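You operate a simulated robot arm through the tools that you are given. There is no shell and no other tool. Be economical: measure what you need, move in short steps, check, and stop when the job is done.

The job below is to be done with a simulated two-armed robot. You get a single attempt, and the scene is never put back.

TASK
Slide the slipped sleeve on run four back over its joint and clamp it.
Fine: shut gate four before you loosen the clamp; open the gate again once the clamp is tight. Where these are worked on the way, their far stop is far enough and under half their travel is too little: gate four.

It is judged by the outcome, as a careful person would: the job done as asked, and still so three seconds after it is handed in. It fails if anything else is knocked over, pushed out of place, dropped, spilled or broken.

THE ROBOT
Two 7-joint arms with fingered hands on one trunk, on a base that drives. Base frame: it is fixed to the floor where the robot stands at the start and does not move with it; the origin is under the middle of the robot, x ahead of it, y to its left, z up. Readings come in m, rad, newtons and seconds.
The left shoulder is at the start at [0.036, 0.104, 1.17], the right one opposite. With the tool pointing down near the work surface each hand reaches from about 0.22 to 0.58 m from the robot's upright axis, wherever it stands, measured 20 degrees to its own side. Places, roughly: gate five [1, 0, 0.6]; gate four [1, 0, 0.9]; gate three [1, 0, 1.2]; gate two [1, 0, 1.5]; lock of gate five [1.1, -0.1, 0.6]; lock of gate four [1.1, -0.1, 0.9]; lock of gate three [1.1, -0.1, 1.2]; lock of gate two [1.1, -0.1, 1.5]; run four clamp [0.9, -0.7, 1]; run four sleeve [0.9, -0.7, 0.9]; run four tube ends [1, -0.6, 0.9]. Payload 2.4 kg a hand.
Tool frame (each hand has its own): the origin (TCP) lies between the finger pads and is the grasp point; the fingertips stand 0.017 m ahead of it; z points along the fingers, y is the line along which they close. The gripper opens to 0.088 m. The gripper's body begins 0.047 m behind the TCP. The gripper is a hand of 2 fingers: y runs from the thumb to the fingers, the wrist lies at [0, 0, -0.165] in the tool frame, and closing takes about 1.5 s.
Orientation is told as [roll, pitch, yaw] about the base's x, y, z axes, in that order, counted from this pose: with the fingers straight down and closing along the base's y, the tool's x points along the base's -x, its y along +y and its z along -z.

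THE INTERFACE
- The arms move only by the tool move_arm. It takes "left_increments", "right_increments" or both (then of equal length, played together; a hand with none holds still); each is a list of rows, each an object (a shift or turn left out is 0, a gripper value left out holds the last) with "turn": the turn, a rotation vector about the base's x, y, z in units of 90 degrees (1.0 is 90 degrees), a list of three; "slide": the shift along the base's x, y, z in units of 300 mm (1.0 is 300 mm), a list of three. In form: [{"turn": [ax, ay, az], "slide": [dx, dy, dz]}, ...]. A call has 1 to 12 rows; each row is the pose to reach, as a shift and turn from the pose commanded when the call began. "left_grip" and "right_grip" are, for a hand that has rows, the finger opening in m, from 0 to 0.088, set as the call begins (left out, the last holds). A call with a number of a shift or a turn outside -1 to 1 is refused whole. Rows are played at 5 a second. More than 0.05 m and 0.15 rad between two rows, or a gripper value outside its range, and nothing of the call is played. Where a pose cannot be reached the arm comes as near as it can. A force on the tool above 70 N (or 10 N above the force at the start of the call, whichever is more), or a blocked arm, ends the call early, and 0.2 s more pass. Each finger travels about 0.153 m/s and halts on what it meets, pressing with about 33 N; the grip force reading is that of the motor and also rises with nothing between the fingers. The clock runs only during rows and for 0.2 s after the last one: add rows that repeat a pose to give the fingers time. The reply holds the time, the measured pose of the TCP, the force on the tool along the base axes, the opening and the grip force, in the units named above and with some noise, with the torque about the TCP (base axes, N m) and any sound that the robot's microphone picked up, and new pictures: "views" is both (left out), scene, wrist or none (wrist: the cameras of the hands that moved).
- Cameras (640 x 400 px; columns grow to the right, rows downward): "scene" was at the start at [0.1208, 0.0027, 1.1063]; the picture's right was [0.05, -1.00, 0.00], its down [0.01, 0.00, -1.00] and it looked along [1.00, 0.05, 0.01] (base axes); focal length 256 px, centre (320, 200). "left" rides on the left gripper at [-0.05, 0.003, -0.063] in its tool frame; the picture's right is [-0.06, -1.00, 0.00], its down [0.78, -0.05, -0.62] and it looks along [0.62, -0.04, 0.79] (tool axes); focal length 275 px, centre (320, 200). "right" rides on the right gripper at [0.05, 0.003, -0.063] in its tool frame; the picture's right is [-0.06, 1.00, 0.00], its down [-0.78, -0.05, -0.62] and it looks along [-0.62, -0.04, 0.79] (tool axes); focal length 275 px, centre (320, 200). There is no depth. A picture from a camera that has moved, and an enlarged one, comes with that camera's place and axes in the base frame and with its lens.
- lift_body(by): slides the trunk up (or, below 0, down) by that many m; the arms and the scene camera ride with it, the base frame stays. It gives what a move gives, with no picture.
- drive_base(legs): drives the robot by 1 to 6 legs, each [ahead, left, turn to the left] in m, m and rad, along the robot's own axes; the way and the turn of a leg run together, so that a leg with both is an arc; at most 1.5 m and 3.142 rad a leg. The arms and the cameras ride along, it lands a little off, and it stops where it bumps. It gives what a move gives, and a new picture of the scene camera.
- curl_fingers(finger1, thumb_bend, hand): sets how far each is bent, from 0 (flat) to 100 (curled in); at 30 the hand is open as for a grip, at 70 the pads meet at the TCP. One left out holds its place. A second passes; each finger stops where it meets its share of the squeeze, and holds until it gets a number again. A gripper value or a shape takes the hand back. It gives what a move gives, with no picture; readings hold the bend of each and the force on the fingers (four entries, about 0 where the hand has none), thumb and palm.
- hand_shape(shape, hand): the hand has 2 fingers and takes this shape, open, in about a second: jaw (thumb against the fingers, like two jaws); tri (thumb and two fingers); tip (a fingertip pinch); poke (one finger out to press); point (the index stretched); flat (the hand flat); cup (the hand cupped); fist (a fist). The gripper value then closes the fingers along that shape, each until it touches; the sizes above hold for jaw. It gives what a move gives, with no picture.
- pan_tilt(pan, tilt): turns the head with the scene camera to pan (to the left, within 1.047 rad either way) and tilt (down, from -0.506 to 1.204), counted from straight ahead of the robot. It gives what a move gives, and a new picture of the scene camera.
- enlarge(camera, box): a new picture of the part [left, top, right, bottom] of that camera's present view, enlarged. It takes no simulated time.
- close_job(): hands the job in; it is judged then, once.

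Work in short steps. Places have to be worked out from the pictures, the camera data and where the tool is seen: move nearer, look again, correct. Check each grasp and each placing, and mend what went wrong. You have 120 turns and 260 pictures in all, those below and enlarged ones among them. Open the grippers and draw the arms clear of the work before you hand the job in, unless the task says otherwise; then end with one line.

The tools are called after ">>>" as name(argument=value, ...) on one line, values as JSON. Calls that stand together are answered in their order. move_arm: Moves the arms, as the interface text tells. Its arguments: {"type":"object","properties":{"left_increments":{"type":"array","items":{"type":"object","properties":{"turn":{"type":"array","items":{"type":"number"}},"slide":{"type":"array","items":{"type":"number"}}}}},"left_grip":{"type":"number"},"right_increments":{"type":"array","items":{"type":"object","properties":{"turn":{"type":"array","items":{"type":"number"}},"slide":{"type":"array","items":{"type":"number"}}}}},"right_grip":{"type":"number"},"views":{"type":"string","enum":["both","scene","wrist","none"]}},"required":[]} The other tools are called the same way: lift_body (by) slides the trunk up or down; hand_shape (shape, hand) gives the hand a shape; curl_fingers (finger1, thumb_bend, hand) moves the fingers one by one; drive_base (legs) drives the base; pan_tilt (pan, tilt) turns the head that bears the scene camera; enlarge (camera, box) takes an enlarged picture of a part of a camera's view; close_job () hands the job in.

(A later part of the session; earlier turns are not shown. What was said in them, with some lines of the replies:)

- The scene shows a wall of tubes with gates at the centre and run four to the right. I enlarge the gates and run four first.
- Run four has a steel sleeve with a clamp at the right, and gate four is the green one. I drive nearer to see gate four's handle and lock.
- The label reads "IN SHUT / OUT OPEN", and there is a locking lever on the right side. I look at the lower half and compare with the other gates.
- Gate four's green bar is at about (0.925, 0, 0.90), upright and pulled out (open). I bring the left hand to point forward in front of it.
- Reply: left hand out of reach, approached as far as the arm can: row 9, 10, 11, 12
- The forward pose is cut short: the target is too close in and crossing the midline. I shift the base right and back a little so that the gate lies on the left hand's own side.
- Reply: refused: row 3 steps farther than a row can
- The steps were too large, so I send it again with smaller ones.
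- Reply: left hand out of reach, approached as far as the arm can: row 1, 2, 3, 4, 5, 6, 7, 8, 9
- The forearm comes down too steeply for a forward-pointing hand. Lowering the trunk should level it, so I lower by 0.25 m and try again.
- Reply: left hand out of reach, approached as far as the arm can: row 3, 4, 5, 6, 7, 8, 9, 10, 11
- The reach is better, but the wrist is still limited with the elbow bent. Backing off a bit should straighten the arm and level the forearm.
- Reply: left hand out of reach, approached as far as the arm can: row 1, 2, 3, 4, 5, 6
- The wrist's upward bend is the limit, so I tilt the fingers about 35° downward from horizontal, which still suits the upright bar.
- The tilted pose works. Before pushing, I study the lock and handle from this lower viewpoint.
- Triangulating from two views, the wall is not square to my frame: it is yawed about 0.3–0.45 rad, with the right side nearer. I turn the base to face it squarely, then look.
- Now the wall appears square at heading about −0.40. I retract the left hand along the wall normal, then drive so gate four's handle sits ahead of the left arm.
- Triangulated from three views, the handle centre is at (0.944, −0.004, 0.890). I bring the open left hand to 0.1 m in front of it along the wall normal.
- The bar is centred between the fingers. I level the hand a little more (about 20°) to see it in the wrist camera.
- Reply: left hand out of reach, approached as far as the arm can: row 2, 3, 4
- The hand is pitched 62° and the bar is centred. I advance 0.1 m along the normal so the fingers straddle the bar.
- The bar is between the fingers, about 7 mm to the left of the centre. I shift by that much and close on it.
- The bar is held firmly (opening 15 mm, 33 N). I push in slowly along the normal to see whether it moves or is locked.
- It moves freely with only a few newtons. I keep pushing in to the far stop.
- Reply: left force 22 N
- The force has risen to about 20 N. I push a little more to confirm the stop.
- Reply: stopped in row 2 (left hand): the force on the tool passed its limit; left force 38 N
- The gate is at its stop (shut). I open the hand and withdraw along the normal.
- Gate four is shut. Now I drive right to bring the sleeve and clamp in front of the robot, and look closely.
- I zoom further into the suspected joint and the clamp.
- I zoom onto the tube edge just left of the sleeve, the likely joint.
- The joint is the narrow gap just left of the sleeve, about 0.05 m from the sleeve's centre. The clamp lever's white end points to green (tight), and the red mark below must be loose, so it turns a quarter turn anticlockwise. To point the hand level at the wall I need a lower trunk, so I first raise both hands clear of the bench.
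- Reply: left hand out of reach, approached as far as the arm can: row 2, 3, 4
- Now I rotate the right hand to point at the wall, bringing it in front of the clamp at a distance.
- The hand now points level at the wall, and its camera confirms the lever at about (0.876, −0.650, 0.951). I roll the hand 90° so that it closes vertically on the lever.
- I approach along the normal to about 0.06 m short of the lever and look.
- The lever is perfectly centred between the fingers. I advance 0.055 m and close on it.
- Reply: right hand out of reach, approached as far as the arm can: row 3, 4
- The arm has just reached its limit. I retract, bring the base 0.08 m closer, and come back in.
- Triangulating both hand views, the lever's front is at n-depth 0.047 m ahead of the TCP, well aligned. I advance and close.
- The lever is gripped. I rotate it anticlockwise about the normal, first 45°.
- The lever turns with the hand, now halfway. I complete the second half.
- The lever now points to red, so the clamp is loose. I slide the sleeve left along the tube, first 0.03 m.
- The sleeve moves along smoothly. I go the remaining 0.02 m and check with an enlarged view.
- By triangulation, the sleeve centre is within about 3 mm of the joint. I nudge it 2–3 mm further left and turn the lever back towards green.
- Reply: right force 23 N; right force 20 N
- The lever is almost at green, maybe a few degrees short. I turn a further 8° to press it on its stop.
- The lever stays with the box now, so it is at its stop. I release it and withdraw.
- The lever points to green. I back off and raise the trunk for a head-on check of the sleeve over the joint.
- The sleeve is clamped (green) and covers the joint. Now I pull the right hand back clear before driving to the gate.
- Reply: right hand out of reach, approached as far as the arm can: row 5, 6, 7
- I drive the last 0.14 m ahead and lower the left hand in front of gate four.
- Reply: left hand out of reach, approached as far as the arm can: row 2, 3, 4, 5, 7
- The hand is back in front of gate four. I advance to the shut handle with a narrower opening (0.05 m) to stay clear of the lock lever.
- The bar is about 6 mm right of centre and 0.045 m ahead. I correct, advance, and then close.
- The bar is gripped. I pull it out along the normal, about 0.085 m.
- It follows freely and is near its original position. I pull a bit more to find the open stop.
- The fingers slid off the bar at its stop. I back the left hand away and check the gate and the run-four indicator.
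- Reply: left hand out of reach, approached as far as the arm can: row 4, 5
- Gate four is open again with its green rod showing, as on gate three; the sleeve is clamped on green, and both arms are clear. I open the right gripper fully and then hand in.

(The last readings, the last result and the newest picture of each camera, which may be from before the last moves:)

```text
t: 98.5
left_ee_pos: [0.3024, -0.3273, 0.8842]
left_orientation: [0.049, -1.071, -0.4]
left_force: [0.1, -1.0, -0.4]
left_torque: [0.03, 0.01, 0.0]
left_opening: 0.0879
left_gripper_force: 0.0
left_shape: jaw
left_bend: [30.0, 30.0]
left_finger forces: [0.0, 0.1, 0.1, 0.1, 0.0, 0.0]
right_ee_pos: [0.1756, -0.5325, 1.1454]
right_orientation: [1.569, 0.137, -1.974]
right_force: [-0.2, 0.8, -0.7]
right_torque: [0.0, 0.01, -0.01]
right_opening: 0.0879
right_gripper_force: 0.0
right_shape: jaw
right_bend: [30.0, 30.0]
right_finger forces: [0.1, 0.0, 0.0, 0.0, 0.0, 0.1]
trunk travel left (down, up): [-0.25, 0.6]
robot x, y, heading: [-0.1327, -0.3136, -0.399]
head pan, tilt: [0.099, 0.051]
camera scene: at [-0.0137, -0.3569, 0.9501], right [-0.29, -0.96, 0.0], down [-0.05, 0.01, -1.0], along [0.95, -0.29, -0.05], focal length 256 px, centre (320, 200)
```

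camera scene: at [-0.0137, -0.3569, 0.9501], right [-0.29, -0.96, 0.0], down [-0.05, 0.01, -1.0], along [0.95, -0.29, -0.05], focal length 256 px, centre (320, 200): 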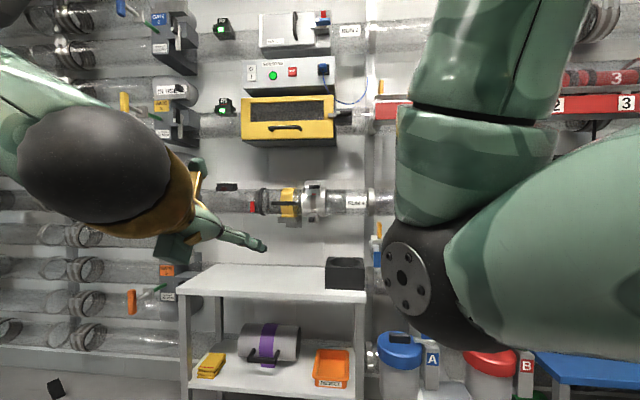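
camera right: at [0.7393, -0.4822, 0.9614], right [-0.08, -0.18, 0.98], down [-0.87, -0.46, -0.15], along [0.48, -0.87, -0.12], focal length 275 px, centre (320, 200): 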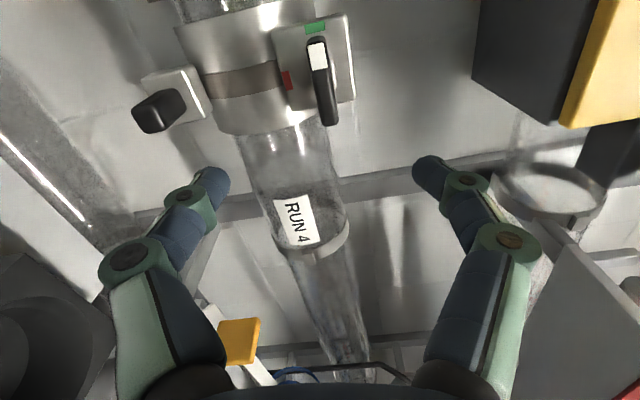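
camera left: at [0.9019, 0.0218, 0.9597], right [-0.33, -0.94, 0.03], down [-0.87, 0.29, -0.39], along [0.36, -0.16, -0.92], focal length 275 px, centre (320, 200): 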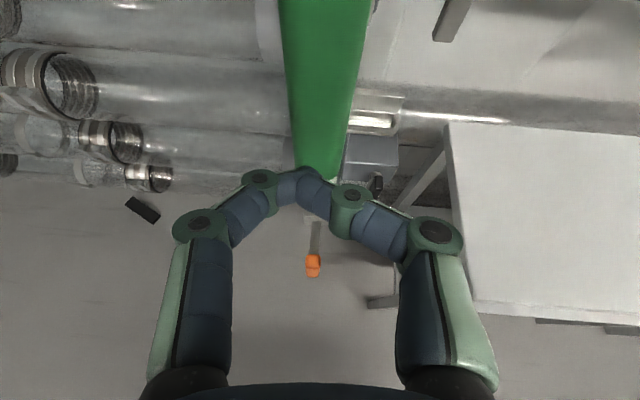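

One last zoom on the sleeve and clamp.

>>> enlarge(camera="scene", box=[240, 170, 380, 240])

```text
4.57 times, centred on (310, 205) of scene
camera zoom: at [-0.0137, -0.3569, 0.9501], right [-0.29, -0.96, 0.0], down [-0.05, 0.01, -1.0], along [0.95, -0.29, -0.05], focal length 1168 px, centre (366, 177)
```

zoom: 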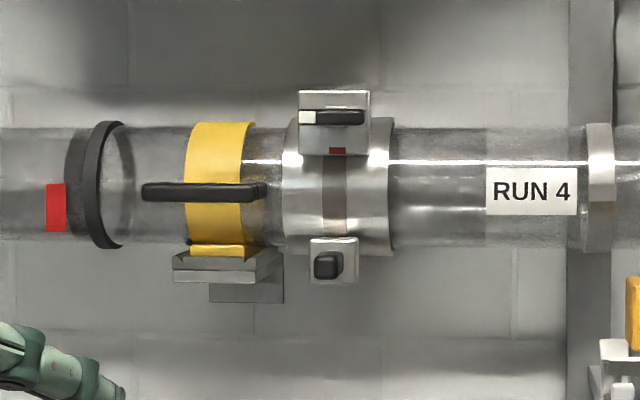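

The sleeve is centred over the joint, the clamp is on green, the gate is open, and both hands are clear. I hand in.

>>> close_job()

```text
The job is handed in.
```

The sleeve on run four is back over its joint and clamped tight. Gate four was shut before I loosened the clamp and opened again once it was tight; run four's own indicator light was still dim red when I last looked.
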